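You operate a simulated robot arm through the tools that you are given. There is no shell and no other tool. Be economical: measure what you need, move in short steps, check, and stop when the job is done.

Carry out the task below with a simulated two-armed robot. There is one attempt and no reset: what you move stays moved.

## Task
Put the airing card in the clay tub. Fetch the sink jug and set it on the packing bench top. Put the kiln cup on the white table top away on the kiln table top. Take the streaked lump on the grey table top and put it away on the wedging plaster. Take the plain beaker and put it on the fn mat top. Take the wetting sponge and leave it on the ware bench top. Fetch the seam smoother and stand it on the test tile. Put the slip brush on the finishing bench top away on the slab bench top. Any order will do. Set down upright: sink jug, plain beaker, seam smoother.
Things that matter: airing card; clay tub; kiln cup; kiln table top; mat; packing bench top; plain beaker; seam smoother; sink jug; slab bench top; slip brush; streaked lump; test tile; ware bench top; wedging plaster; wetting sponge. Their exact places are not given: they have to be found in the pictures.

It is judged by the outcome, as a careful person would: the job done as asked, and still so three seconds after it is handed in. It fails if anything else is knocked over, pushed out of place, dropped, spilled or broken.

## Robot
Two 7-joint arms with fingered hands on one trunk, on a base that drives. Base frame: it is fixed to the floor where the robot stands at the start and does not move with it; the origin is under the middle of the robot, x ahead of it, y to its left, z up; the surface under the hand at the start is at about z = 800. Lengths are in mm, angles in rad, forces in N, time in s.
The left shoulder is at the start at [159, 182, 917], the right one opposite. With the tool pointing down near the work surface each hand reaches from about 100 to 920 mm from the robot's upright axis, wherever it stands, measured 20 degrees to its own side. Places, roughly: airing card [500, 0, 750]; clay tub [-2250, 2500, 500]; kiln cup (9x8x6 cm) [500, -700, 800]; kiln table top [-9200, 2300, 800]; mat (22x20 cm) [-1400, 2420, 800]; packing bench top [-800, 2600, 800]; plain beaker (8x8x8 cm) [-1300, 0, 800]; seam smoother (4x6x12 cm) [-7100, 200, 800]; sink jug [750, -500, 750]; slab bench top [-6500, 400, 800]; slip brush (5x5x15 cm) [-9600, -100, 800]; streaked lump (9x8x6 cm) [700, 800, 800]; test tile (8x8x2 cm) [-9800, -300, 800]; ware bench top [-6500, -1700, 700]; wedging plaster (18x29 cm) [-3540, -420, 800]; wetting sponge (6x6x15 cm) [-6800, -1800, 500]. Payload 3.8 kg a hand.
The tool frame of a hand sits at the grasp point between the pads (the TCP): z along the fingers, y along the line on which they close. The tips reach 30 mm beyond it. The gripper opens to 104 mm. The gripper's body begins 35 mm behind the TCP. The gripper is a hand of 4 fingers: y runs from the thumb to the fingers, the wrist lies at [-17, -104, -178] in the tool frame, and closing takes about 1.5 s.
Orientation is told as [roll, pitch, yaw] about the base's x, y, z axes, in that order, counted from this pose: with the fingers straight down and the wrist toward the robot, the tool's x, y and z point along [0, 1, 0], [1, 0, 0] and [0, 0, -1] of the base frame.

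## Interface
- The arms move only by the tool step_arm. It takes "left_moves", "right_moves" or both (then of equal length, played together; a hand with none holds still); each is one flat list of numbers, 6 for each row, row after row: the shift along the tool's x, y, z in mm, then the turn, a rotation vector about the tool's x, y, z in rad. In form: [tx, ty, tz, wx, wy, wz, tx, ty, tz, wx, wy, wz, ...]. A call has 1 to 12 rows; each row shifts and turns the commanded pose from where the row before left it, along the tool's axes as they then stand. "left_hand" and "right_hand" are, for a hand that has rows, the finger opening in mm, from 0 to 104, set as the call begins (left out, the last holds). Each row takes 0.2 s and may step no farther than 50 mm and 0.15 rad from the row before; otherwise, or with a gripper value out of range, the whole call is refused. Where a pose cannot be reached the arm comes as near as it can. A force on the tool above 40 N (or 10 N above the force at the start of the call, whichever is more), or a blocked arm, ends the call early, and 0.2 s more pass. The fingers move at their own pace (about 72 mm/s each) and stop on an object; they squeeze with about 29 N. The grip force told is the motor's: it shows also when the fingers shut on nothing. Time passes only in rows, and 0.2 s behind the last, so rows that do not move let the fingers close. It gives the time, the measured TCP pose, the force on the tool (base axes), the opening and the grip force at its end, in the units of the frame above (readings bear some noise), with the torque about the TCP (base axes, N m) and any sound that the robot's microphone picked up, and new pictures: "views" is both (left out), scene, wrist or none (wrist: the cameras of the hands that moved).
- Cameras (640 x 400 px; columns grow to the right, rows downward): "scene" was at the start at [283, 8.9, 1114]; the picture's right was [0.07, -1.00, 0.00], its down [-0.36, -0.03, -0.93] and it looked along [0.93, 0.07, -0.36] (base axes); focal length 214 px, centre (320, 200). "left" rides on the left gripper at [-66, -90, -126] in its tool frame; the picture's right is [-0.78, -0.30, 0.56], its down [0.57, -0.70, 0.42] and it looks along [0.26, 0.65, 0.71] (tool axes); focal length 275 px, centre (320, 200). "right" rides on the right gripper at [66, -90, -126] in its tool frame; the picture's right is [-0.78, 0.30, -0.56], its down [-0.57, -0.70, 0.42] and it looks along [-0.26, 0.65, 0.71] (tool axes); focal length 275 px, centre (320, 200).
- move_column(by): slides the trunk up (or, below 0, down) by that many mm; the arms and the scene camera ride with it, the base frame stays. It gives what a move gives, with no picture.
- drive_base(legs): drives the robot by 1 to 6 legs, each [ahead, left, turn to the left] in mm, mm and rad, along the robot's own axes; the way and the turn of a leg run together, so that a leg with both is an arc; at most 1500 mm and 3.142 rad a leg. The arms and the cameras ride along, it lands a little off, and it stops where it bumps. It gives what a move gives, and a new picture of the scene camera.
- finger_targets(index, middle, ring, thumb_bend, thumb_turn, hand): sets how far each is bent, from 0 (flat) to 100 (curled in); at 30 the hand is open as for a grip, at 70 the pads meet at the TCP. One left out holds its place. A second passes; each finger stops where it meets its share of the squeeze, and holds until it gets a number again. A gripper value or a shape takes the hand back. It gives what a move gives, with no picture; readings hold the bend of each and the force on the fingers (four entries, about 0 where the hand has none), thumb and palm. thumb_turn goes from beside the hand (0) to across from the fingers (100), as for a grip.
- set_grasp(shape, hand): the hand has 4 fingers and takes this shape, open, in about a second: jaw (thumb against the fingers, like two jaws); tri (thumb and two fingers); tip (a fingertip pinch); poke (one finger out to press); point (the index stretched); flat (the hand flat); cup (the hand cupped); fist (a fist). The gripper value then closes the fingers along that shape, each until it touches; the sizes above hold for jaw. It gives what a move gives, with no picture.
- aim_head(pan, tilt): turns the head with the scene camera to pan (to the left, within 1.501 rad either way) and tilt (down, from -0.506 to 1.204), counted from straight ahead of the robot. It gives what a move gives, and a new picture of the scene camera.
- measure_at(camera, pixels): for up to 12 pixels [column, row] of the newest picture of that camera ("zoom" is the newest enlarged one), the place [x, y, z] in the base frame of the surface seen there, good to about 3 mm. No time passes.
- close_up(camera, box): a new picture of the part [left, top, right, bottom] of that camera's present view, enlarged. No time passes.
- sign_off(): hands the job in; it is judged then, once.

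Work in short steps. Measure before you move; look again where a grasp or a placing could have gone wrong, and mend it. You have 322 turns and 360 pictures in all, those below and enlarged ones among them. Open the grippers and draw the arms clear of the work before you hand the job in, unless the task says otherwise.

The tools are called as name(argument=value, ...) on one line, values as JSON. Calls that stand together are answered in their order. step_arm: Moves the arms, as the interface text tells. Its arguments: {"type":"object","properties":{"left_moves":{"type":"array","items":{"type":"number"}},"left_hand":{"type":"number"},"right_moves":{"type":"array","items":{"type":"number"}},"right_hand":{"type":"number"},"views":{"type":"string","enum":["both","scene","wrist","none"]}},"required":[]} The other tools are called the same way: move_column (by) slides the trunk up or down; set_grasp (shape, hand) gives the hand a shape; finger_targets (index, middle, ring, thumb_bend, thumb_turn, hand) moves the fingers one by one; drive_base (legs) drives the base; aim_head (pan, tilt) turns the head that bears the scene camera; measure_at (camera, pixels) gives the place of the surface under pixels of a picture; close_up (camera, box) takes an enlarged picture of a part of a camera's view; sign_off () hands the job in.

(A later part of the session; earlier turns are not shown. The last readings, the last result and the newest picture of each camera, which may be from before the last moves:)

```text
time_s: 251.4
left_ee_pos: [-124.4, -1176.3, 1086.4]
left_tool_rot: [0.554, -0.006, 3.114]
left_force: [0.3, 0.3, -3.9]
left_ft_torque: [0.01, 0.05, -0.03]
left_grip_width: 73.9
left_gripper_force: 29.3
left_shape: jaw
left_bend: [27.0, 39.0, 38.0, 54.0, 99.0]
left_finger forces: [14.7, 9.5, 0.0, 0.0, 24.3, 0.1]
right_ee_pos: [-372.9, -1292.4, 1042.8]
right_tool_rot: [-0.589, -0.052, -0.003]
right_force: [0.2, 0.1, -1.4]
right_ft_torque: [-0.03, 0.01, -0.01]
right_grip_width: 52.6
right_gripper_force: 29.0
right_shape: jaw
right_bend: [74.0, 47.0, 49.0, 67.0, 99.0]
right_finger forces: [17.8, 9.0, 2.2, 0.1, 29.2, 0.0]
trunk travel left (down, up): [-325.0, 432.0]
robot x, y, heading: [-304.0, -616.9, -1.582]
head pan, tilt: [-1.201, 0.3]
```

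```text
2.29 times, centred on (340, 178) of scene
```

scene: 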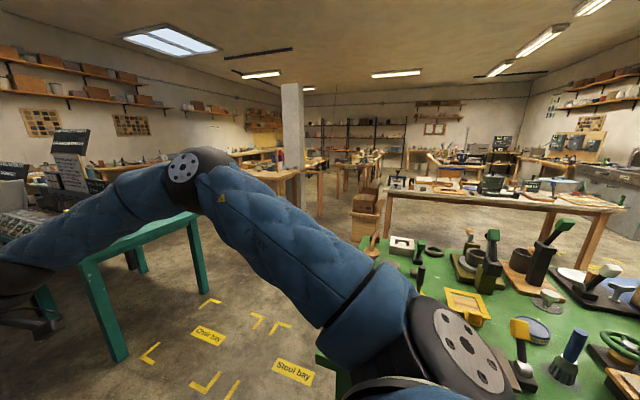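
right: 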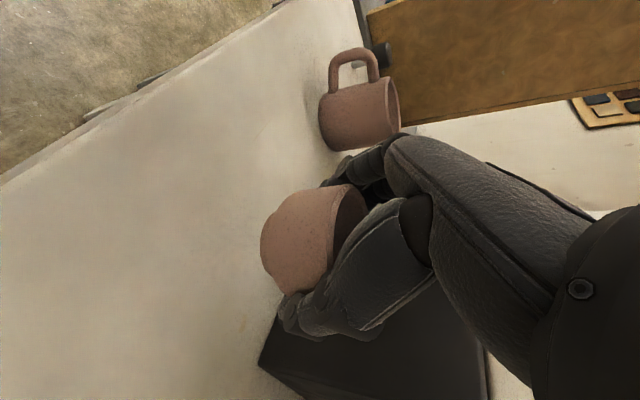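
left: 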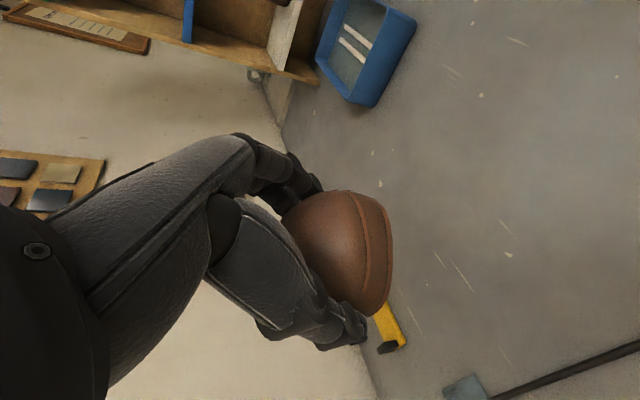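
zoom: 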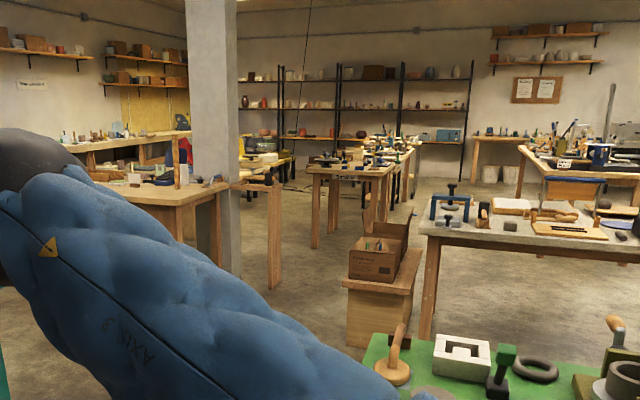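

The corridor south of the green table (y between −850 and −2237) is clear. I drive through it at y≈−1500 facing −x.

drive_base(legs=[[880, 0, 0], [0, 0, -1.567], [1500, 0, 0]])

aim_head(pan=-0.5, tilt=0.3)

```text
time_s: 266.8
left_ee_pos: [-2358.6, -1668.5, 1084.8]
left_tool_rot: [0.554, -0.006, 1.546]
left_force: [0.8, -0.1, -4.6]
left_ft_torque: [-0.01, -0.05, -0.04]
left_grip_width: 73.7
left_gripper_force: 28.9
left_shape: jaw
left_bend: [27.0, 39.0, 38.0, 54.0, 99.0]
left_finger forces: [14.7, 9.6, 0.0, 0.1, 24.3, 0.0]
right_ee_pos: [-2475.8, -1419.0, 1043.6]
right_tool_rot: [-0.591, -0.053, -1.572]
right_force: [0.5, 0.6, -1.2]
right_ft_torque: [0.04, 0.01, 0.02]
right_grip_width: 52.3
right_gripper_force: 29.0
right_shape: jaw
right_bend: [74.0, 47.0, 49.0, 67.0, 99.0]
right_finger forces: [17.4, 9.1, 2.0, 0.0, 28.4, 0.0]
trunk travel left (down, up): [-325.0, 432.0]
robot x, y, heading: [-1801.9, -1491.3, 3.133]
head pan, tilt: [-1.201, 0.3]
```

scene: 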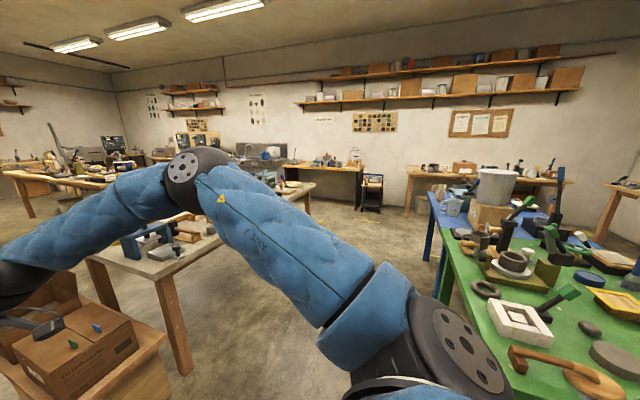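

```text
time_s: 267.9
left_ee_pos: [-2360.2, -1669.5, 1086.4]
left_tool_rot: [0.555, -0.007, 1.545]
left_force: [0.1, -0.7, -4.4]
left_ft_torque: [0.02, -0.05, 0.02]
left_grip_width: 73.8
left_gripper_force: 28.6
left_shape: jaw
left_bend: [27.0, 39.0, 38.0, 54.0, 99.0]
left_finger forces: [14.6, 9.6, 0.0, 0.0, 24.3, 0.0]
right_ee_pos: [-2476.9, -1420.2, 1043.4]
right_tool_rot: [-0.59, -0.05, -1.572]
right_force: [-1.3, 0.1, -0.8]
right_ft_torque: [-0.02, 0.04, 0.02]
right_grip_width: 52.6
right_gripper_force: 28.5
right_shape: jaw
right_bend: [74.0, 47.0, 49.0, 67.0, 99.0]
right_finger forces: [17.5, 9.2, 2.0, 0.0, 28.4, 0.0]
trunk travel left (down, up): [-325.0, 432.0]
robot x, y, heading: [-1801.3, -1490.0, 3.132]
head pan, tilt: [-0.499, 0.3]
```

scene: 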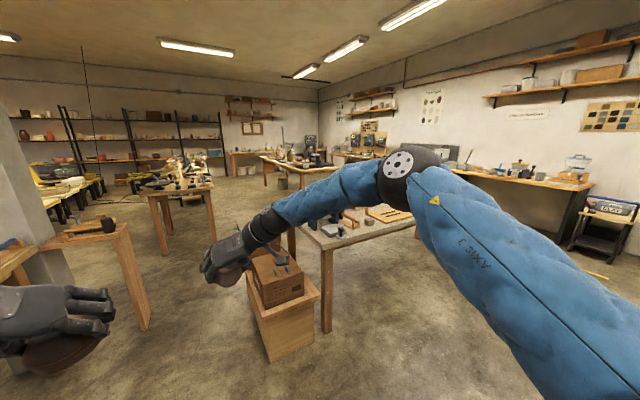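

measure_at(camera="scene", pixels=[[325, 250], [320, 295], [250, 270], [125, 235], [40, 248], [300, 240], [400, 222], [145, 195], [210, 188], [262, 160], [350, 235], [135, 320]])

```text
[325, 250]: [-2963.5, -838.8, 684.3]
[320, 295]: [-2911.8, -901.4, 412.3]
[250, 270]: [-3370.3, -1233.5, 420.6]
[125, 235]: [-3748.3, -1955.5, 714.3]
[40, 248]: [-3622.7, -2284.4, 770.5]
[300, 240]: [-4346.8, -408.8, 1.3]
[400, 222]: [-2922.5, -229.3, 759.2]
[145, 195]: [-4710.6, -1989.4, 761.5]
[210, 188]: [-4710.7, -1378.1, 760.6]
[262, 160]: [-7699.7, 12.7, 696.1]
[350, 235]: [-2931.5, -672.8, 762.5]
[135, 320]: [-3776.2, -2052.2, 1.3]
```

I go north through the gap between the green/blue tables and the wedging table, to look at the latter from its north side.

drive_base(legs=[[460, 0, 0], [0, 0, -1.567], [900, 0, 0]])

aim_head(pan=0.9, tilt=0.3)

```text
time_s: 278.7
left_ee_pos: [-2454.1, -41.9, 1086.3]
left_tool_rot: [0.557, -0.007, -0.017]
left_force: [0.4, 0.7, -4.7]
left_ft_torque: [-0.05, -0.03, 0.01]
left_grip_width: 73.5
left_gripper_force: 28.8
left_shape: jaw
left_bend: [27.0, 39.0, 38.0, 54.0, 99.0]
left_finger forces: [14.5, 9.8, 0.0, 0.0, 24.2, 0.1]
right_ee_pos: [-2205.7, 77.4, 1042.0]
right_tool_rot: [-0.589, -0.053, -3.135]
right_force: [-0.2, 0.3, -0.5]
right_ft_torque: [0.02, -0.03, 0.01]
right_grip_width: 52.8
right_gripper_force: 29.2
right_shape: jaw
right_bend: [74.0, 47.0, 49.0, 67.0, 99.0]
right_finger forces: [17.1, 9.1, 2.1, 0.0, 27.9, 0.0]
trunk travel left (down, up): [-325.0, 432.0]
robot x, y, heading: [-2267.4, -601.9, 1.574]
head pan, tilt: [-0.499, 0.3]
```

scene: 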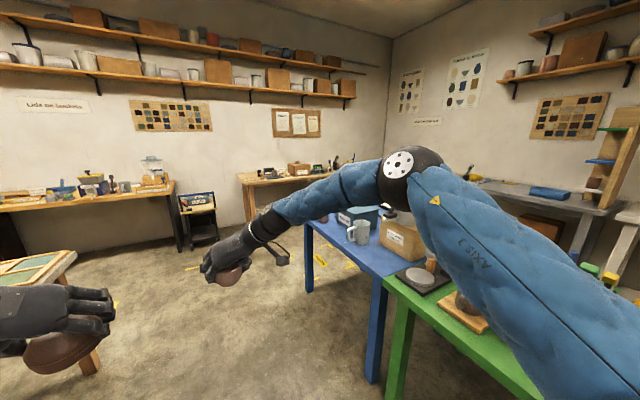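

```text
time_s: 280.2
left_ee_pos: [-2454.9, -41.7, 1085.8]
left_tool_rot: [0.555, -0.008, -0.017]
left_force: [-0.4, 0.1, -4.2]
left_ft_torque: [-0.05, -0.01, -0.02]
left_grip_width: 73.5
left_gripper_force: 29.1
left_shape: jaw
left_bend: [27.0, 39.0, 38.0, 54.0, 99.0]
left_finger forces: [14.5, 9.8, 0.0, 0.0, 24.2, 0.0]
right_ee_pos: [-2206.4, 76.4, 1043.8]
right_tool_rot: [-0.591, -0.052, -3.135]
right_force: [-0.1, 0.1, -0.7]
right_ft_torque: [0.01, 0.0, 0.0]
right_grip_width: 52.5
right_gripper_force: 29.0
right_shape: jaw
right_bend: [74.0, 47.0, 49.0, 67.0, 99.0]
right_finger forces: [17.2, 9.1, 2.0, 0.1, 27.8, 0.0]
trunk travel left (down, up): [-325.0, 432.0]
robot x, y, heading: [-2268.0, -604.4, 1.574]
head pan, tilt: [0.901, 0.3]
```

scene: 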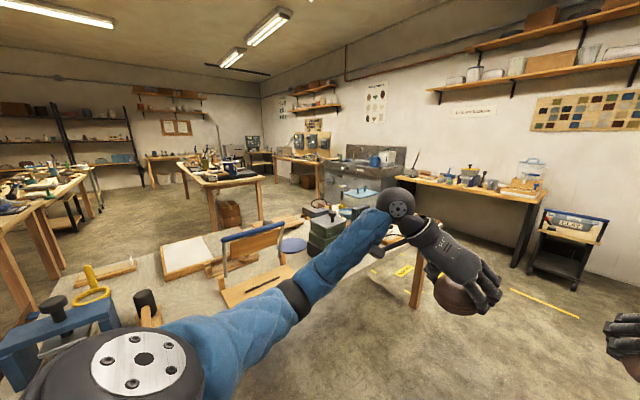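

measure_at(camera="scene", pixels=[[190, 250], [165, 275], [165, 245], [225, 260], [215, 233], [412, 265], [250, 290], [290, 235], [100, 260], [320, 230], [420, 175], [215, 175]])

close_up(camera="scene", box=[60, 180, 420, 400])

```text
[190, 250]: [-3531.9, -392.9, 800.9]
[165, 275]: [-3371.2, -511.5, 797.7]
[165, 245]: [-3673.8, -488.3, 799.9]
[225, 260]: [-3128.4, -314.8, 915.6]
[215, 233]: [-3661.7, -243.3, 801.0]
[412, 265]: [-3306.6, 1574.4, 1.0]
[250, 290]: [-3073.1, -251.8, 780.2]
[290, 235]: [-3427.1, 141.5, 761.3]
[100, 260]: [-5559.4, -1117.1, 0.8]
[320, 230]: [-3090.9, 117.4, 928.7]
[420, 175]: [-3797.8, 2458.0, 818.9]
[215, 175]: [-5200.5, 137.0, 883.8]
```

```text
1.78 times, centred on (240, 290) of scene
```

zoom: 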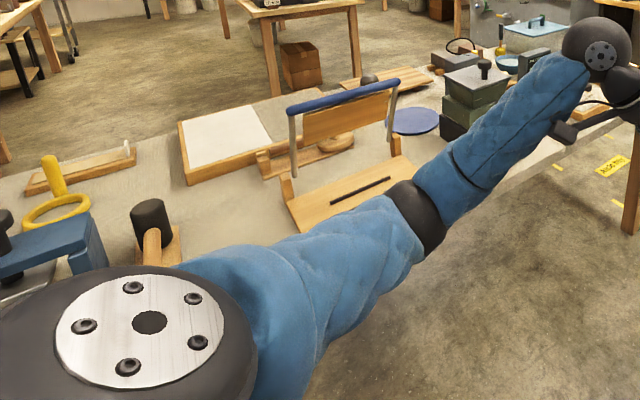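

The plaster slab (white, x −3371..−3670, y −511..≈−330) is on the table's far side. I drive round the table's north end to approach from the west.

drive_base(legs=[[1500, 0, 0]])

aim_head(pan=1.4, tilt=0.4)

```text
time_s: 287.6
left_ee_pos: [-2464.1, 1453.6, 1085.9]
left_tool_rot: [0.553, -0.008, -0.012]
left_force: [0.6, 0.1, -5.2]
left_ft_torque: [-0.05, 0.0, -0.02]
left_grip_width: 73.4
left_gripper_force: 29.0
left_shape: jaw
left_bend: [27.0, 39.0, 38.0, 54.0, 99.0]
left_finger forces: [14.6, 9.7, 0.1, 0.0, 24.2, 0.0]
right_ee_pos: [-2215.6, 1574.3, 1043.3]
right_tool_rot: [-0.59, -0.053, -3.128]
right_force: [-0.2, -0.6, -0.8]
right_ft_torque: [0.02, 0.03, 0.01]
right_grip_width: 52.2
right_gripper_force: 28.9
right_shape: jaw
right_bend: [74.0, 47.0, 49.0, 67.0, 99.0]
right_finger forces: [17.3, 9.1, 2.0, 0.1, 27.9, 0.0]
trunk travel left (down, up): [-325.0, 432.0]
robot x, y, heading: [-2279.5, 896.7, 1.579]
head pan, tilt: [0.901, 0.3]
```

scene: 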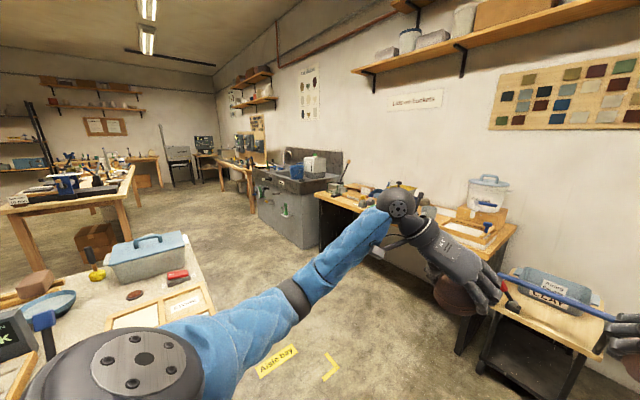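

```text
time_s: 288.6
left_ee_pos: [-2464.6, 1454.2, 1085.3]
left_tool_rot: [0.554, -0.007, -0.012]
left_force: [-0.3, -0.7, -3.0]
left_ft_torque: [-0.05, 0.0, 0.01]
left_grip_width: 73.9
left_gripper_force: 29.1
left_shape: jaw
left_bend: [27.0, 39.0, 38.0, 54.0, 99.0]
left_finger forces: [14.5, 9.8, 0.0, 0.1, 24.3, 0.1]
right_ee_pos: [-2217.2, 1573.7, 1042.5]
right_tool_rot: [-0.589, -0.053, -3.129]
right_force: [-0.4, 0.7, -1.3]
right_ft_torque: [-0.02, -0.01, 0.01]
right_grip_width: 52.3
right_gripper_force: 29.2
right_shape: jaw
right_bend: [74.0, 47.0, 49.0, 67.0, 99.0]
right_finger forces: [17.2, 9.1, 2.1, 0.0, 27.8, 0.0]
trunk travel left (down, up): [-325.0, 432.0]
robot x, y, heading: [-2275.3, 899.6, 1.576]
head pan, tilt: [1.4, 0.4]
```

scene: 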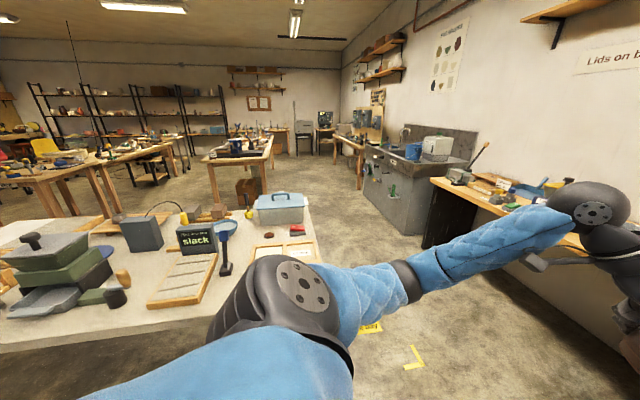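

measure_at(camera="scene", pixels=[[318, 235], [310, 215], [225, 180], [270, 160], [205, 160], [440, 245], [370, 200], [365, 180], [120, 190], [300, 260], [140, 210], [410, 320]])

```text
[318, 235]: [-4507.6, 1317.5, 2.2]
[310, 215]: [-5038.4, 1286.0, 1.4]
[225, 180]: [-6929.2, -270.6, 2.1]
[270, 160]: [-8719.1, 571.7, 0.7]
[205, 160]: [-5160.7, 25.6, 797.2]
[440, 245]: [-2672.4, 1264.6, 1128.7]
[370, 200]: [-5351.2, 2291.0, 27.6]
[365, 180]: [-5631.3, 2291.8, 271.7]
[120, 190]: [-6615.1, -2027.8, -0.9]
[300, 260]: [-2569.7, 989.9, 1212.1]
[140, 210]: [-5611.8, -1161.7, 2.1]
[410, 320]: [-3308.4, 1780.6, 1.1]
```

measure_at(camera="scene", pixels=[[303, 218], [312, 250], [230, 215], [280, 205], [250, 212], [90, 215], [40, 222], [210, 165], [268, 170], [150, 320]])

```text
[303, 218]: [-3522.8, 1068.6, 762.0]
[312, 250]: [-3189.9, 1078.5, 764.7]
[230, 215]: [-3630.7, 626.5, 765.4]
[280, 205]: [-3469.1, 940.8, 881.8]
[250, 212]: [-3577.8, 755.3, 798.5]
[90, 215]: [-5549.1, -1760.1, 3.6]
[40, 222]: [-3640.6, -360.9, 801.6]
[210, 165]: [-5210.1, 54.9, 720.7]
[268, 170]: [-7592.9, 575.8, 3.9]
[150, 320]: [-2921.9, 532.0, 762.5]
```

Table spans x −2920..−3700, y −840..1085. I drive round: north, west, turn to face +x, then south along its west side.

drive_base(legs=[[620, 0, 0], [0, 1070, 0], [0, 1080, 0], [0, 0, -1.575], [0, -900, 0]])

aim_head(pan=-0.8, tilt=0.4)

```text
time_s: 310.4
left_ee_pos: [-3871.5, 767.8, 1085.7]
left_tool_rot: [0.555, -0.005, -1.577]
left_force: [1.1, 0.7, -4.3]
left_ft_torque: [0.0, 0.05, 0.04]
left_grip_width: 73.9
left_gripper_force: 29.2
left_shape: jaw
left_bend: [27.0, 39.0, 38.0, 54.0, 99.0]
left_finger forces: [14.3, 9.8, 0.0, 0.1, 24.1, 0.0]
right_ee_pos: [-3750.4, 521.0, 1044.1]
right_tool_rot: [-0.587, -0.053, 1.588]
right_force: [0.2, -0.5, -1.3]
right_ft_torque: [0.03, 0.02, 0.0]
right_grip_width: 52.0
right_gripper_force: 29.1
right_shape: jaw
right_bend: [74.0, 47.0, 49.0, 67.0, 99.0]
right_finger forces: [16.9, 9.3, 1.8, 0.0, 27.4, 0.0]
trunk travel left (down, up): [-325.0, 432.0]
robot x, y, heading: [-4426.9, 575.9, 0.014]
head pan, tilt: [1.4, 0.4]
```

scene: 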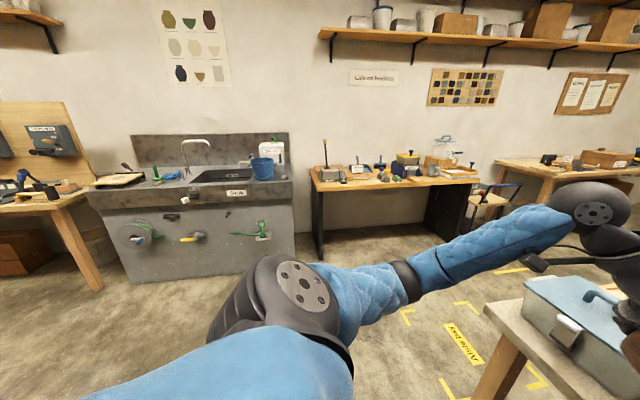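

```text
time_s: 312.5
left_ee_pos: [-3872.4, 768.1, 1085.7]
left_tool_rot: [0.554, -0.005, -1.577]
left_force: [-0.3, 0.0, -5.2]
left_ft_torque: [0.01, 0.08, 0.01]
left_grip_width: 73.8
left_gripper_force: 29.2
left_shape: jaw
left_bend: [27.0, 39.0, 38.0, 54.0, 99.0]
left_finger forces: [14.2, 9.8, 0.0, 0.0, 24.1, 0.0]
right_ee_pos: [-3750.4, 521.3, 1043.0]
right_tool_rot: [-0.589, -0.052, 1.588]
right_force: [1.5, -0.7, -0.5]
right_ft_torque: [-0.04, 0.02, -0.02]
right_grip_width: 52.3
right_gripper_force: 29.3
right_shape: jaw
right_bend: [74.0, 47.0, 49.0, 67.0, 99.0]
right_finger forces: [16.9, 9.3, 1.8, 0.0, 27.4, 0.0]
trunk travel left (down, up): [-325.0, 432.0]
robot x, y, heading: [-4426.2, 576.2, 0.011]
head pan, tilt: [-0.799, 0.4]
```

scene: 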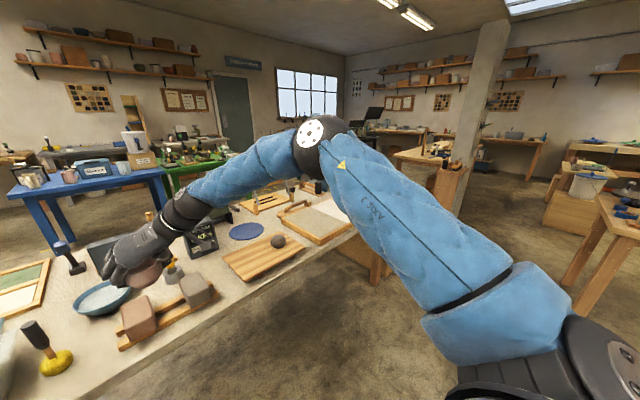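

I strafe further right to be level with the plaster and look.

drive_base(legs=[[0, -1130, -0.012]])

aim_head(pan=0.1, tilt=0.55)

```text
time_s: 318.3
left_ee_pos: [-3862.2, -369.1, 1086.1]
left_tool_rot: [0.554, -0.005, -1.593]
left_force: [0.8, -0.1, -3.5]
left_ft_torque: [-0.02, 0.02, -0.04]
left_grip_width: 73.8
left_gripper_force: 28.6
left_shape: jaw
left_bend: [27.0, 39.0, 38.0, 54.0, 99.0]
left_finger forces: [14.3, 9.8, 0.0, 0.1, 24.2, 0.0]
right_ee_pos: [-3744.9, -615.3, 1044.0]
right_tool_rot: [-0.588, -0.052, 1.576]
right_force: [-0.3, 0.5, -1.3]
right_ft_torque: [0.0, 0.0, -0.01]
right_grip_width: 52.3
right_gripper_force: 28.5
right_shape: jaw
right_bend: [74.0, 47.0, 49.0, 67.0, 99.0]
right_finger forces: [17.0, 9.3, 1.8, 0.0, 27.4, 0.1]
trunk travel left (down, up): [-325.0, 432.0]
robot x, y, heading: [-4419.3, -552.7, 0.003]
head pan, tilt: [-0.799, 0.4]
```

scene: 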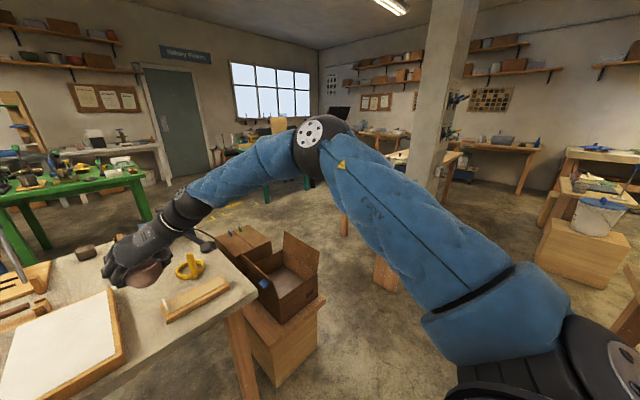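

```text
time_s: 319.5
left_ee_pos: [-3862.7, -367.4, 1085.8]
left_tool_rot: [0.554, -0.005, -1.592]
left_force: [0.0, 0.4, -3.4]
left_ft_torque: [-0.04, 0.06, -0.01]
left_grip_width: 73.8
left_gripper_force: 29.0
left_shape: jaw
left_bend: [27.0, 39.0, 38.0, 54.0, 99.0]
left_finger forces: [14.4, 9.8, 0.0, 0.0, 24.1, 0.1]
right_ee_pos: [-3743.7, -615.4, 1042.9]
right_tool_rot: [-0.591, -0.052, 1.574]
right_force: [0.0, -1.1, -1.3]
right_ft_torque: [-0.03, -0.02, 0.02]
right_grip_width: 52.3
right_gripper_force: 29.6
right_shape: jaw
right_bend: [74.0, 47.0, 49.0, 67.0, 99.0]
right_finger forces: [17.0, 9.2, 1.8, 0.0, 27.4, 0.1]
trunk travel left (down, up): [-325.0, 432.0]
robot x, y, heading: [-4422.4, -552.3, -0.0]
head pan, tilt: [0.099, 0.55]
```

scene: 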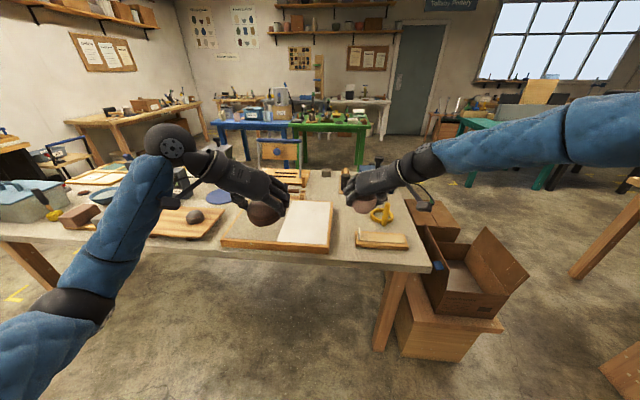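

measure_at(camera="scene", pixels=[[282, 243], [325, 245], [330, 205], [296, 205], [308, 225], [223, 240], [255, 235], [400, 262], [268, 158], [385, 215]])

```text
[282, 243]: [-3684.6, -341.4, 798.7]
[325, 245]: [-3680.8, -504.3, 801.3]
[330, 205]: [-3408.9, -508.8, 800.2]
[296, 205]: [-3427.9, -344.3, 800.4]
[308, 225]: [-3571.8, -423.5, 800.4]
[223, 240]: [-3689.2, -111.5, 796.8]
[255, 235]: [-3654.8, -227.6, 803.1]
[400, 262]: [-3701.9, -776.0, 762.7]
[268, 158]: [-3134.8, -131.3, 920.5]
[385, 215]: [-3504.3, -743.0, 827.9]
```

Plaster: x −3685..−3395, y −510..−340, z 800. I drive ahead 175 and bring the lump over its centre.

drive_base(legs=[[175, 0, 0]])

step_arm(left_moves=[1, 8.3, 37, 0, 0, 0, 1, 8.3, 37, 0, 0, 0, 1, 8.3, 37, 0, 0, 0, 1, 8.3, 37, 0, 0, 0, 1, 8.3, 37, 0, 0, 0, 1, 8.3, 37, 0, 0, 0, 1, 8.3, 37, 0, 0, 0])

```text
time_s: 321.0
left_ee_pos: [-3685.2, -367.8, 1084.7]
left_tool_rot: [0.552, -0.005, -1.59]
left_force: [-0.3, 0.3, -4.6]
left_ft_torque: [0.0, 0.06, -0.01]
left_grip_width: 73.7
left_gripper_force: 29.2
left_shape: jaw
left_bend: [27.0, 39.0, 38.0, 54.0, 99.0]
left_finger forces: [14.3, 9.8, 0.1, 0.0, 24.2, 0.0]
right_ee_pos: [-3566.4, -614.3, 1042.0]
right_tool_rot: [-0.589, -0.052, 1.577]
right_force: [-0.2, 0.0, -1.5]
right_ft_torque: [-0.03, 0.01, 0.05]
right_grip_width: 52.3
right_gripper_force: 29.1
right_shape: jaw
right_bend: [74.0, 47.0, 49.0, 67.0, 99.0]
right_finger forces: [17.1, 9.2, 1.9, 0.0, 27.4, 0.0]
trunk travel left (down, up): [-325.0, 432.0]
robot x, y, heading: [-4244.0, -553.8, -0.002]
head pan, tilt: [0.099, 0.55]
```

scene: 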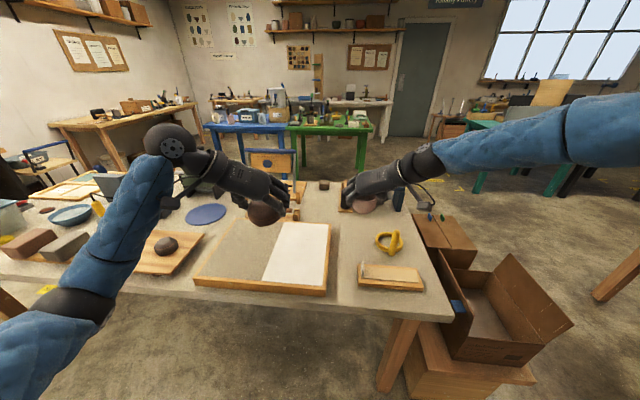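

```text
time_s: 322.6
left_ee_pos: [-3544.3, -429.4, 868.9]
left_tool_rot: [0.554, -0.006, -1.59]
left_force: [-0.1, -0.2, -4.8]
left_ft_torque: [-0.01, 0.07, -0.01]
left_grip_width: 73.9
left_gripper_force: 29.0
left_shape: jaw
left_bend: [27.0, 39.0, 38.0, 54.0, 99.0]
left_finger forces: [14.4, 9.8, 0.0, 0.1, 24.3, 0.0]
right_ee_pos: [-3566.0, -615.8, 1042.5]
right_tool_rot: [-0.59, -0.052, 1.577]
right_force: [-0.2, -0.8, -1.0]
right_ft_torque: [0.01, -0.01, 0.0]
right_grip_width: 52.3
right_gripper_force: 28.7
right_shape: jaw
right_bend: [74.0, 47.0, 49.0, 67.0, 99.0]
right_finger forces: [17.0, 9.2, 1.8, 0.0, 27.4, 0.0]
trunk travel left (down, up): [-325.0, 432.0]
robot x, y, heading: [-4246.5, -552.6, 0.002]
head pan, tilt: [0.099, 0.55]
```

scene: 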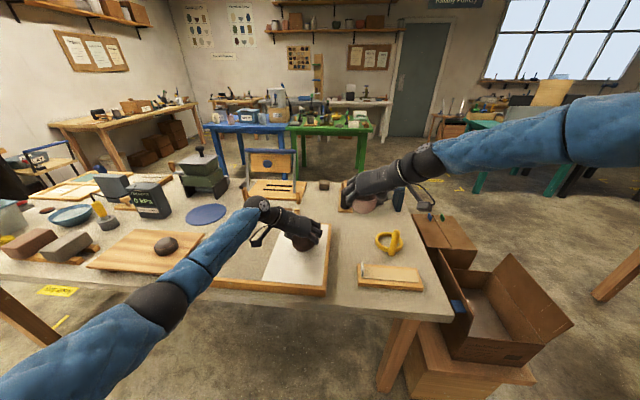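
left: 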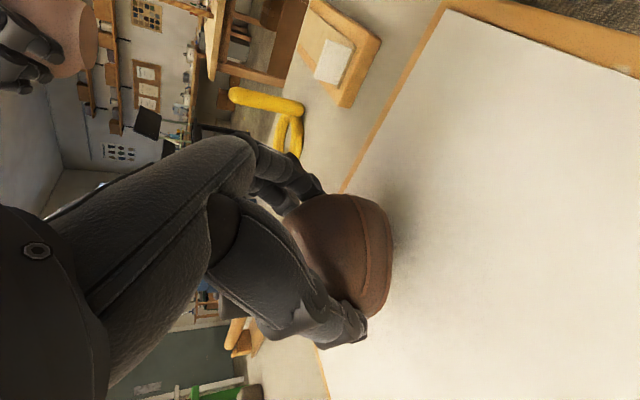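

Above the plaster; I lower ~27 mm to contact.

step_arm(left_moves=[-5.3, 0, 8.5, 0, 0, 0, -4.2, 0, 6.8, 0, 0, 0, -2.6, 0, 4.2, 0, 0, 0, -1.6, 0, 2.5, 0, 0, 0], views="none")

```text
time_s: 323.6
left_ee_pos: [-3545.1, -429.5, 843.1]
left_tool_rot: [0.553, -0.005, -1.59]
left_force: [-0.2, 0.2, -4.0]
left_ft_torque: [-0.02, 0.05, -0.01]
left_grip_width: 73.6
left_gripper_force: 28.7
left_shape: jaw
left_bend: [27.0, 39.0, 38.0, 54.0, 99.0]
left_finger forces: [14.5, 9.8, 0.0, 0.0, 24.4, 0.1]
right_ee_pos: [-3567.1, -615.5, 1043.8]
right_tool_rot: [-0.59, -0.053, 1.576]
right_force: [0.5, -0.3, -0.7]
right_ft_torque: [-0.02, 0.05, 0.0]
right_grip_width: 52.4
right_gripper_force: 28.9
right_shape: jaw
right_bend: [74.0, 47.0, 49.0, 67.0, 99.0]
right_finger forces: [17.0, 9.2, 1.8, 0.0, 27.3, 0.1]
trunk travel left (down, up): [-325.0, 432.0]
robot x, y, heading: [-4242.5, -551.8, 0.0]
head pan, tilt: [0.099, 0.55]
```

step_arm(left_moves=[-1.1, 0, 1.7, 0, 0, 0, -1.1, 0, 1.7, 0, 0, 0, -0.5, 0, 0.8, 0, 0, 0], views="none")

```text
time_s: 324.4
left_ee_pos: [-3545.7, -430.0, 840.9]
left_tool_rot: [0.56, -0.007, -1.591]
left_force: [-1.5, 1.8, 8.6]
left_ft_torque: [-0.05, 0.02, 0.12]
left_grip_width: 73.3
left_gripper_force: 29.1
left_shape: jaw
left_bend: [27.0, 39.0, 38.0, 54.0, 99.0]
left_finger forces: [15.1, 9.4, 0.0, 0.1, 26.5, 0.0]
right_ee_pos: [-3568.8, -615.1, 1043.4]
right_tool_rot: [-0.591, -0.052, 1.577]
right_force: [0.3, 0.7, -1.2]
right_ft_torque: [0.0, 0.02, -0.02]
right_grip_width: 52.1
right_gripper_force: 29.3
right_shape: jaw
right_bend: [74.0, 47.0, 49.0, 67.0, 99.0]
right_finger forces: [17.1, 9.1, 1.8, 0.0, 27.3, 0.0]
trunk travel left (down, up): [-325.0, 432.0]
robot x, y, heading: [-4245.7, -548.3, 0.0]
head pan, tilt: [0.099, 0.55]
```

Contact. I release and withdraw.

step_arm(left_moves=[0, 0, 0, 0, 0, 0, 0, 0, 0, 0, 0, 0, 0, 0, 0, 0, 0, 0, 0, 0, 0, 0, 0, 0, 0, 0, -20, 0, 0, 0, 0, 0, -40, 0, 0, 0, 0, 0, -40, 0, 0, 0, 0, 0, -40, 0, 0, 0, 21, 0, -34, 0, 0, 0, 21, 0, -34, 0, 0, 0], left_hand=104, views="scene")

```text
time_s: 326.6
left_ee_pos: [-3620.1, -426.5, 1037.6]
left_tool_rot: [0.553, -0.004, -1.592]
left_force: [-0.9, 0.7, 0.3]
left_ft_torque: [0.0, 0.04, 0.0]
left_grip_width: 103.8
left_gripper_force: 0.0
left_shape: jaw
left_bend: [30.0, 30.0, 30.0, 30.0, 97.0]
left_finger forces: [0.0, 0.0, 0.0, 0.0, 0.0, 0.1]
right_ee_pos: [-3568.5, -615.0, 1045.0]
right_tool_rot: [-0.59, -0.052, 1.576]
right_force: [0.2, -0.3, -1.2]
right_ft_torque: [0.0, 0.01, -0.01]
right_grip_width: 52.4
right_gripper_force: 29.3
right_shape: jaw
right_bend: [74.0, 47.0, 49.0, 67.0, 99.0]
right_finger forces: [17.0, 9.2, 1.7, 0.0, 27.3, 0.0]
trunk travel left (down, up): [-325.0, 432.0]
robot x, y, heading: [-4243.1, -552.3, -0.007]
head pan, tilt: [0.099, 0.55]
```

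scene: 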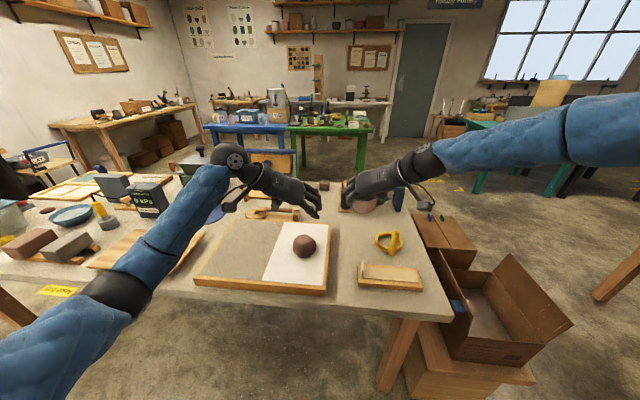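

Lump is on the plaster. I back away, turn left and look west toward the next benches.

drive_base(legs=[[-220, 0, 0], [0, 0, 1.571]])

aim_head(pan=1.3, tilt=0.35)

```text
time_s: 332.1
left_ee_pos: [-4587.8, 73.2, 1036.9]
left_tool_rot: [0.554, -0.005, -0.027]
left_force: [-0.7, 0.3, 0.3]
left_ft_torque: [0.0, -0.02, -0.01]
left_grip_width: 103.9
left_gripper_force: 0.1
left_shape: jaw
left_bend: [30.0, 30.0, 30.0, 30.0, 97.0]
left_finger forces: [0.0, 0.0, 0.1, 0.0, 0.0, 0.0]
right_ee_pos: [-4396.5, 123.3, 1044.0]
right_tool_rot: [-0.589, -0.053, 3.141]
right_force: [-0.6, -0.6, -1.3]
right_ft_torque: [-0.03, 0.04, 0.02]
right_grip_width: 52.3
right_gripper_force: 29.3
right_shape: jaw
right_bend: [74.0, 47.0, 49.0, 67.0, 99.0]
right_finger forces: [16.8, 9.2, 1.6, 0.1, 26.9, 0.0]
trunk travel left (down, up): [-325.0, 432.0]
robot x, y, heading: [-4466.0, -552.6, 1.56]
head pan, tilt: [0.099, 0.55]
```

scene: 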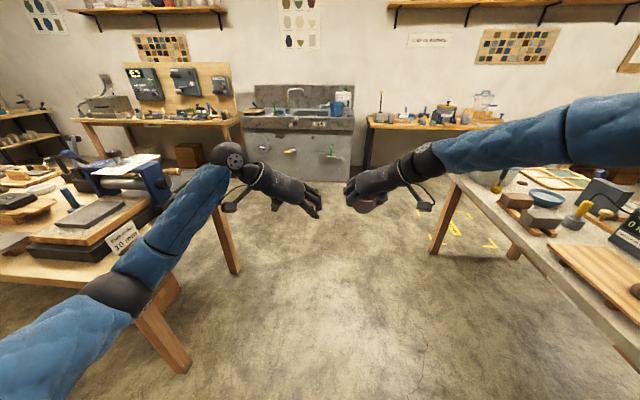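

```text
time_s: 333.5
left_ee_pos: [-4586.6, 73.7, 1036.7]
left_tool_rot: [0.553, -0.005, -0.027]
left_force: [-1.3, -1.0, 0.1]
left_ft_torque: [-0.04, 0.02, 0.01]
left_grip_width: 103.5
left_gripper_force: 0.1
left_shape: jaw
left_bend: [30.0, 30.0, 30.0, 30.0, 97.0]
left_finger forces: [0.0, 0.0, 0.0, 0.0, 0.1, 0.1]
right_ee_pos: [-4396.5, 123.2, 1042.9]
right_tool_rot: [-0.589, -0.053, 3.14]
right_force: [-0.6, 0.7, -1.3]
right_ft_torque: [-0.01, 0.0, 0.01]
right_grip_width: 52.3
right_gripper_force: 28.7
right_shape: jaw
right_bend: [74.0, 47.0, 49.0, 67.0, 99.0]
right_finger forces: [16.7, 9.3, 1.7, 0.1, 26.9, 0.0]
trunk travel left (down, up): [-325.0, 432.0]
robot x, y, heading: [-4464.9, -553.0, 1.561]
head pan, tilt: [1.3, 0.351]
```

scene: 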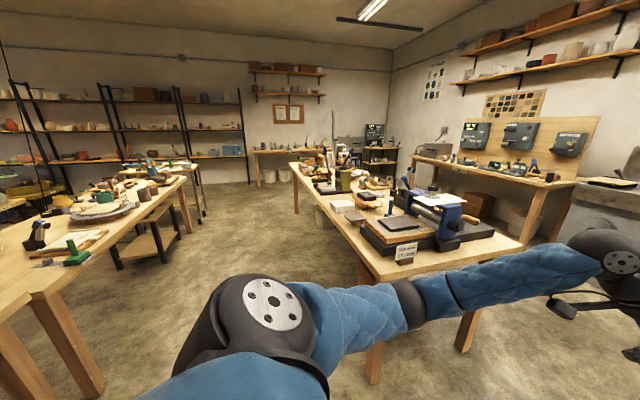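

close_up(camera="scene", box=[240, 120, 560, 300])

measure_at(camera="scene", pixels=[[378, 285], [520, 240], [292, 168], [330, 230], [195, 165], [30, 295], [110, 240], [190, 220], [255, 155], [345, 270], [260, 185], [175, 180]])

```text
2.00 times, centred on (400, 210) of scene
```

zoom: 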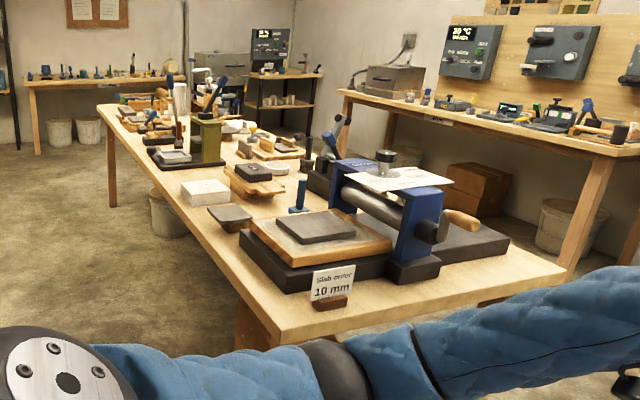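

```text
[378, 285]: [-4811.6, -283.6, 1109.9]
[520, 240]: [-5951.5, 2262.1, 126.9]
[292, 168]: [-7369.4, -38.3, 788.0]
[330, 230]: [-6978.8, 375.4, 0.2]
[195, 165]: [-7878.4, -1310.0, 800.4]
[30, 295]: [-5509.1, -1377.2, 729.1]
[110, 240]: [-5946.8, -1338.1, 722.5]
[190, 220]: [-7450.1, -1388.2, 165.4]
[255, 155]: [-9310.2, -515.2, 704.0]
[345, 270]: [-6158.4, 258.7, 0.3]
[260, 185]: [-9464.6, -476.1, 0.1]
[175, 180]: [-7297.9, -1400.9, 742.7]
```

Slab bench: x −5200..−7370, south edge y≈−40; ware table's north edge y≈−1380. I drive the aisle at y≈−760 to x≈−7070 and turn to face the slab bench.

drive_base(legs=[[-205, 0, 0], [0, 0, 1.58], [1300, 0, 0], [1290, 0, 0], [0, 0, -1.571]])

aim_head(pan=0.0, tilt=0.5)

```text
time_s: 355.1
left_ee_pos: [-7214.4, -184.0, 1036.8]
left_tool_rot: [0.555, -0.006, 0.008]
left_force: [-0.7, 0.5, -0.1]
left_ft_torque: [-0.01, 0.01, 0.01]
left_grip_width: 103.8
left_gripper_force: 0.1
left_shape: jaw
left_bend: [30.0, 30.0, 30.0, 30.0, 97.0]
left_finger forces: [0.0, 0.1, 0.0, 0.1, 0.1, 0.1]
right_ee_pos: [-7028.0, -125.8, 1043.9]
right_tool_rot: [-0.59, -0.054, -3.107]
right_force: [0.2, 0.8, -1.6]
right_ft_torque: [-0.01, -0.01, 0.0]
right_grip_width: 52.4
right_gripper_force: 28.7
right_shape: jaw
right_bend: [74.0, 47.0, 49.0, 67.0, 99.0]
right_finger forces: [16.2, 9.2, 1.3, 0.0, 26.2, 0.1]
trunk travel left (down, up): [-325.0, 432.0]
robot x, y, heading: [-7074.6, -806.9, 1.603]
head pan, tilt: [1.3, 0.351]
```

scene: 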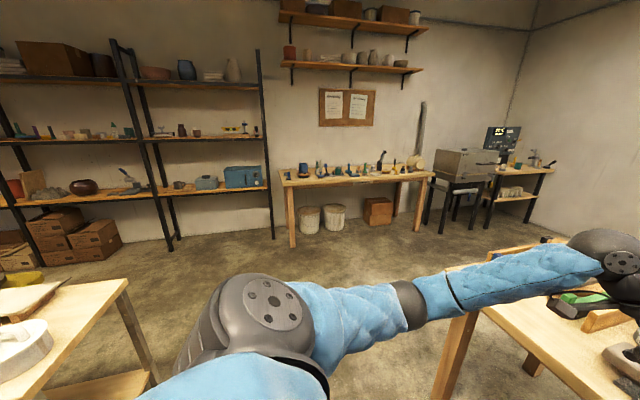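

```text
time_s: 356.5
left_ee_pos: [-7214.6, -184.7, 1038.4]
left_tool_rot: [0.554, -0.006, 0.008]
left_force: [0.3, 0.3, -0.6]
left_ft_torque: [-0.02, 0.01, -0.04]
left_grip_width: 103.8
left_gripper_force: 0.1
left_shape: jaw
left_bend: [30.0, 30.0, 30.0, 30.0, 97.0]
left_finger forces: [0.1, 0.0, 0.0, 0.0, 0.1, 0.0]
right_ee_pos: [-7027.1, -127.3, 1042.9]
right_tool_rot: [-0.59, -0.052, -3.106]
right_force: [-0.3, 0.6, -1.5]
right_ft_torque: [-0.03, -0.01, -0.01]
right_grip_width: 52.7
right_gripper_force: 29.2
right_shape: jaw
right_bend: [74.0, 47.0, 49.0, 67.0, 99.0]
right_finger forces: [16.2, 9.2, 1.2, 0.0, 26.2, 0.1]
trunk travel left (down, up): [-325.0, 432.0]
robot x, y, heading: [-7069.5, -804.4, 1.592]
head pan, tilt: [0.0, 0.499]
```

scene: 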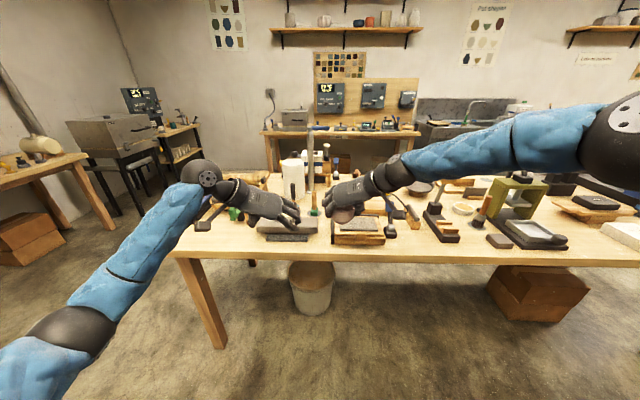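

close_up(camera="scene", box=[180, 130, 480, 280])

```text
2.13 times, centred on (330, 205) of scene
```

zoom: 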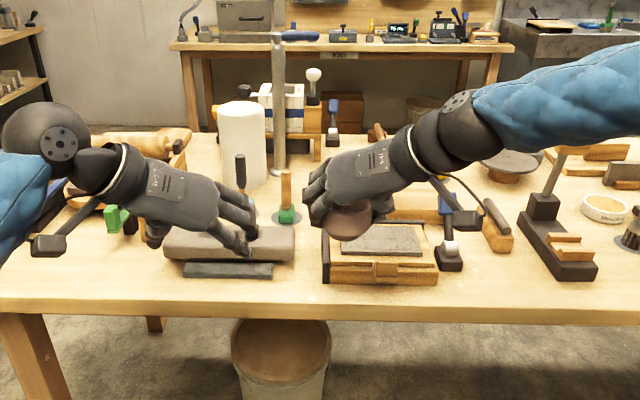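

measure_at(camera="zoom", pixels=[[287, 212], [287, 180], [120, 215], [450, 205], [448, 255], [495, 240], [240, 170], [280, 100], [440, 185], [240, 310], [630, 230], [450, 175]])

close_up(camera="scene", box=[270, 150, 350, 230])

close_up(camera="scene", box=[370, 170, 490, 260])

```text
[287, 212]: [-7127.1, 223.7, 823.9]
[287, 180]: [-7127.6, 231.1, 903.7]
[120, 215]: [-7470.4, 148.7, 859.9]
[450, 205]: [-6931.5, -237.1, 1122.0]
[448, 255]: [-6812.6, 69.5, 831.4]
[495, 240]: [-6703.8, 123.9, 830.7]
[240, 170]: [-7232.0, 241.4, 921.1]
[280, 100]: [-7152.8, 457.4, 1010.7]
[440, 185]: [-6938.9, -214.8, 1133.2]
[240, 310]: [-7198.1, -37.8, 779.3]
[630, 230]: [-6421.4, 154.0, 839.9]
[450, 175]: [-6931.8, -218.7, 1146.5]
```

```text
5.00 times, centred on (310, 190) of scene
```

zoom: 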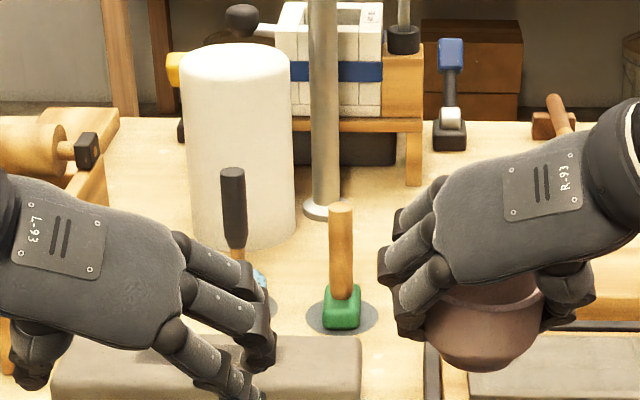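

```text
4.44 times, centred on (430, 215) of scene
```

zoom: 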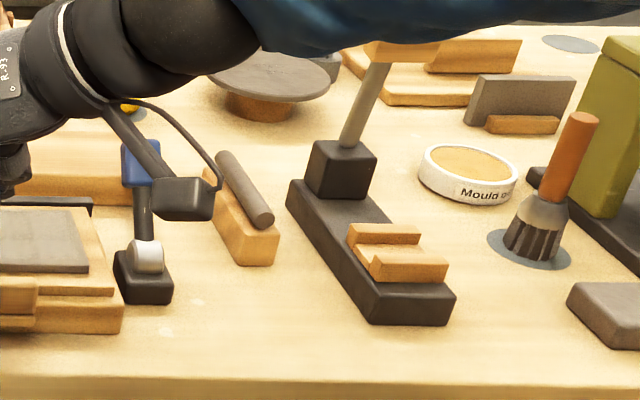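

The green-based tool at (−7127,≈240), 12 cm tall with a wooden handle, matches the seam smoother. I drive ahead 330 to reach it with the left hand.

drive_base(legs=[[330, 0, -0.02]])

close_up(camera="left", box=[240, 80, 640, 400])

```text
time_s: 358.7
left_ee_pos: [-7209.8, 150.8, 1037.7]
left_tool_rot: [0.554, -0.004, -0.008]
left_force: [0.8, -0.7, 0.3]
left_ft_torque: [-0.01, 0.0, -0.01]
left_grip_width: 103.6
left_gripper_force: 0.0
left_shape: jaw
left_bend: [30.0, 30.0, 30.0, 30.0, 97.0]
left_finger forces: [0.1, 0.0, 0.1, 0.0, 0.0, 0.0]
right_ee_pos: [-7020.9, 204.4, 1043.5]
right_tool_rot: [-0.59, -0.051, -3.124]
right_force: [-0.4, 0.6, -0.3]
right_ft_torque: [-0.01, -0.05, 0.0]
right_grip_width: 52.3
right_gripper_force: 29.0
right_shape: jaw
right_bend: [74.0, 47.0, 49.0, 67.0, 99.0]
right_finger forces: [16.2, 9.2, 1.3, 0.1, 26.1, 0.0]
trunk travel left (down, up): [-325.0, 432.0]
robot x, y, heading: [-7079.9, -472.1, 1.583]
head pan, tilt: [0.0, 0.499]
```

scene: 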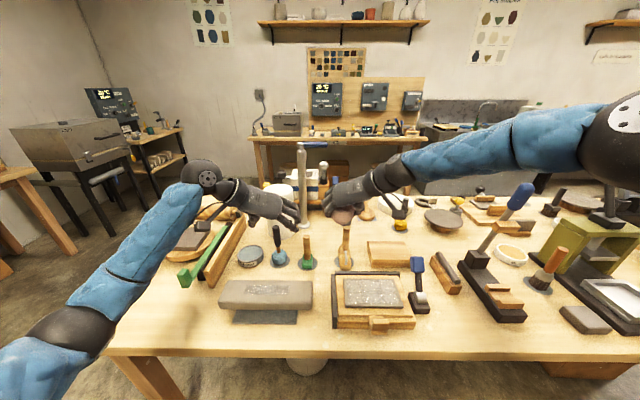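

```text
1.25 times, centred on (440, 240) of left
```

zoom: 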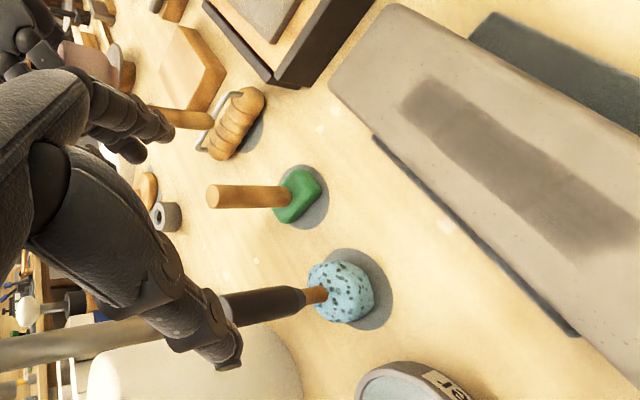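

measure_at(camera="zoom", pixels=[[212, 196], [300, 185], [320, 190], [290, 215], [285, 185], [250, 100], [220, 150], [150, 115], [330, 300], [235, 310], [315, 262]])

close_up(camera="scene", box=[230, 200, 390, 300])

```text
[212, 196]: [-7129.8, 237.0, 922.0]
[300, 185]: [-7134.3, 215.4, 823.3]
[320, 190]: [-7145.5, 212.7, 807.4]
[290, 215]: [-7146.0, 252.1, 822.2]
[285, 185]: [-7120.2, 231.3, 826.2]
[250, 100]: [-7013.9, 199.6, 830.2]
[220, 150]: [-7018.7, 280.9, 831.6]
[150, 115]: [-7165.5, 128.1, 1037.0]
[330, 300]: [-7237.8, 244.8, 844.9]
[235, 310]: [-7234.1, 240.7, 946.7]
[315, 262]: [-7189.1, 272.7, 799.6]
```

```text
4.00 times, centred on (310, 250) of scene
```

zoom: 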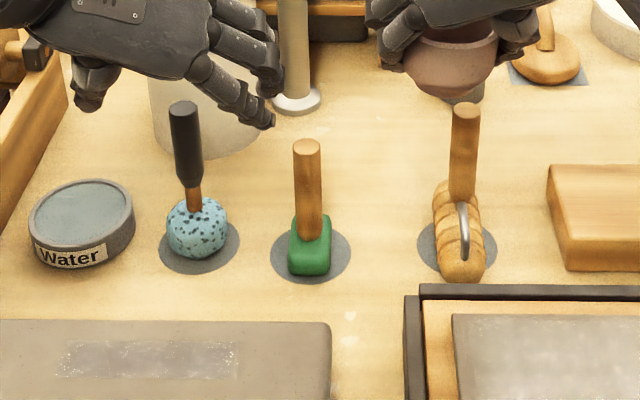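

The green one is 4×6×12 cm: the smoother, handle axis ≈(−7130,238). I approach with opening 80.

step_arm(left_moves=[0, 40, 0, 0, 0, 0, 0, 40, 0, 0, 0, 0, -3, 0, 36, 0, 0, 0, -2, 0, 37, 0, 0, 0, 0, 0, 0, 0, 0, 0], left_hand=80, views="wrist")

close_up(camera="scene", box=[230, 180, 390, 300])

```text
time_s: 359.9
left_ee_pos: [-7130.1, 184.2, 973.0]
left_tool_rot: [0.555, -0.006, -0.009]
left_force: [-0.2, 0.1, -0.4]
left_ft_torque: [0.0, -0.01, 0.0]
left_grip_width: 80.1
left_gripper_force: 0.1
left_shape: jaw
left_bend: [27.0, 35.0, 32.0, 50.0, 98.0]
left_finger forces: [0.0, 0.0, 0.0, 0.0, 0.0, 0.0]
right_ee_pos: [-7023.9, 204.8, 1044.0]
right_tool_rot: [-0.589, -0.052, -3.126]
right_force: [0.3, -0.4, -1.4]
right_ft_torque: [0.01, 0.02, 0.02]
right_grip_width: 52.0
right_gripper_force: 28.8
right_shape: jaw
right_bend: [74.0, 48.0, 49.0, 67.0, 99.0]
right_finger forces: [18.0, 9.5, 1.1, 0.0, 27.9, 0.1]
trunk travel left (down, up): [-325.0, 432.0]
robot x, y, heading: [-7080.1, -472.1, 1.583]
head pan, tilt: [0.0, 0.499]
```

left: 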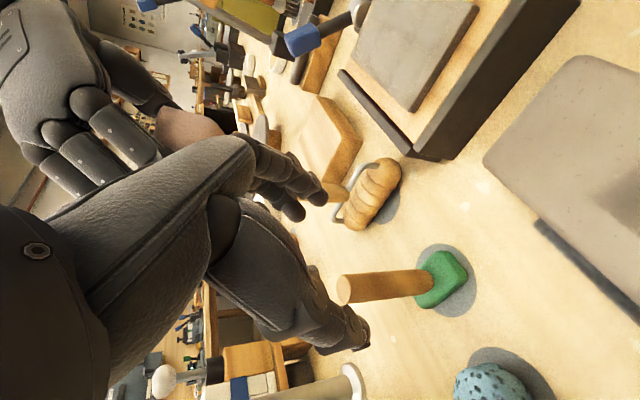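

```text
3.33 times, centred on (310, 240) of scene
```

zoom: 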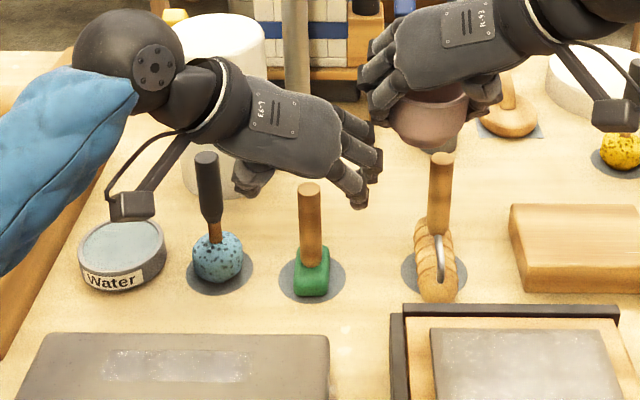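

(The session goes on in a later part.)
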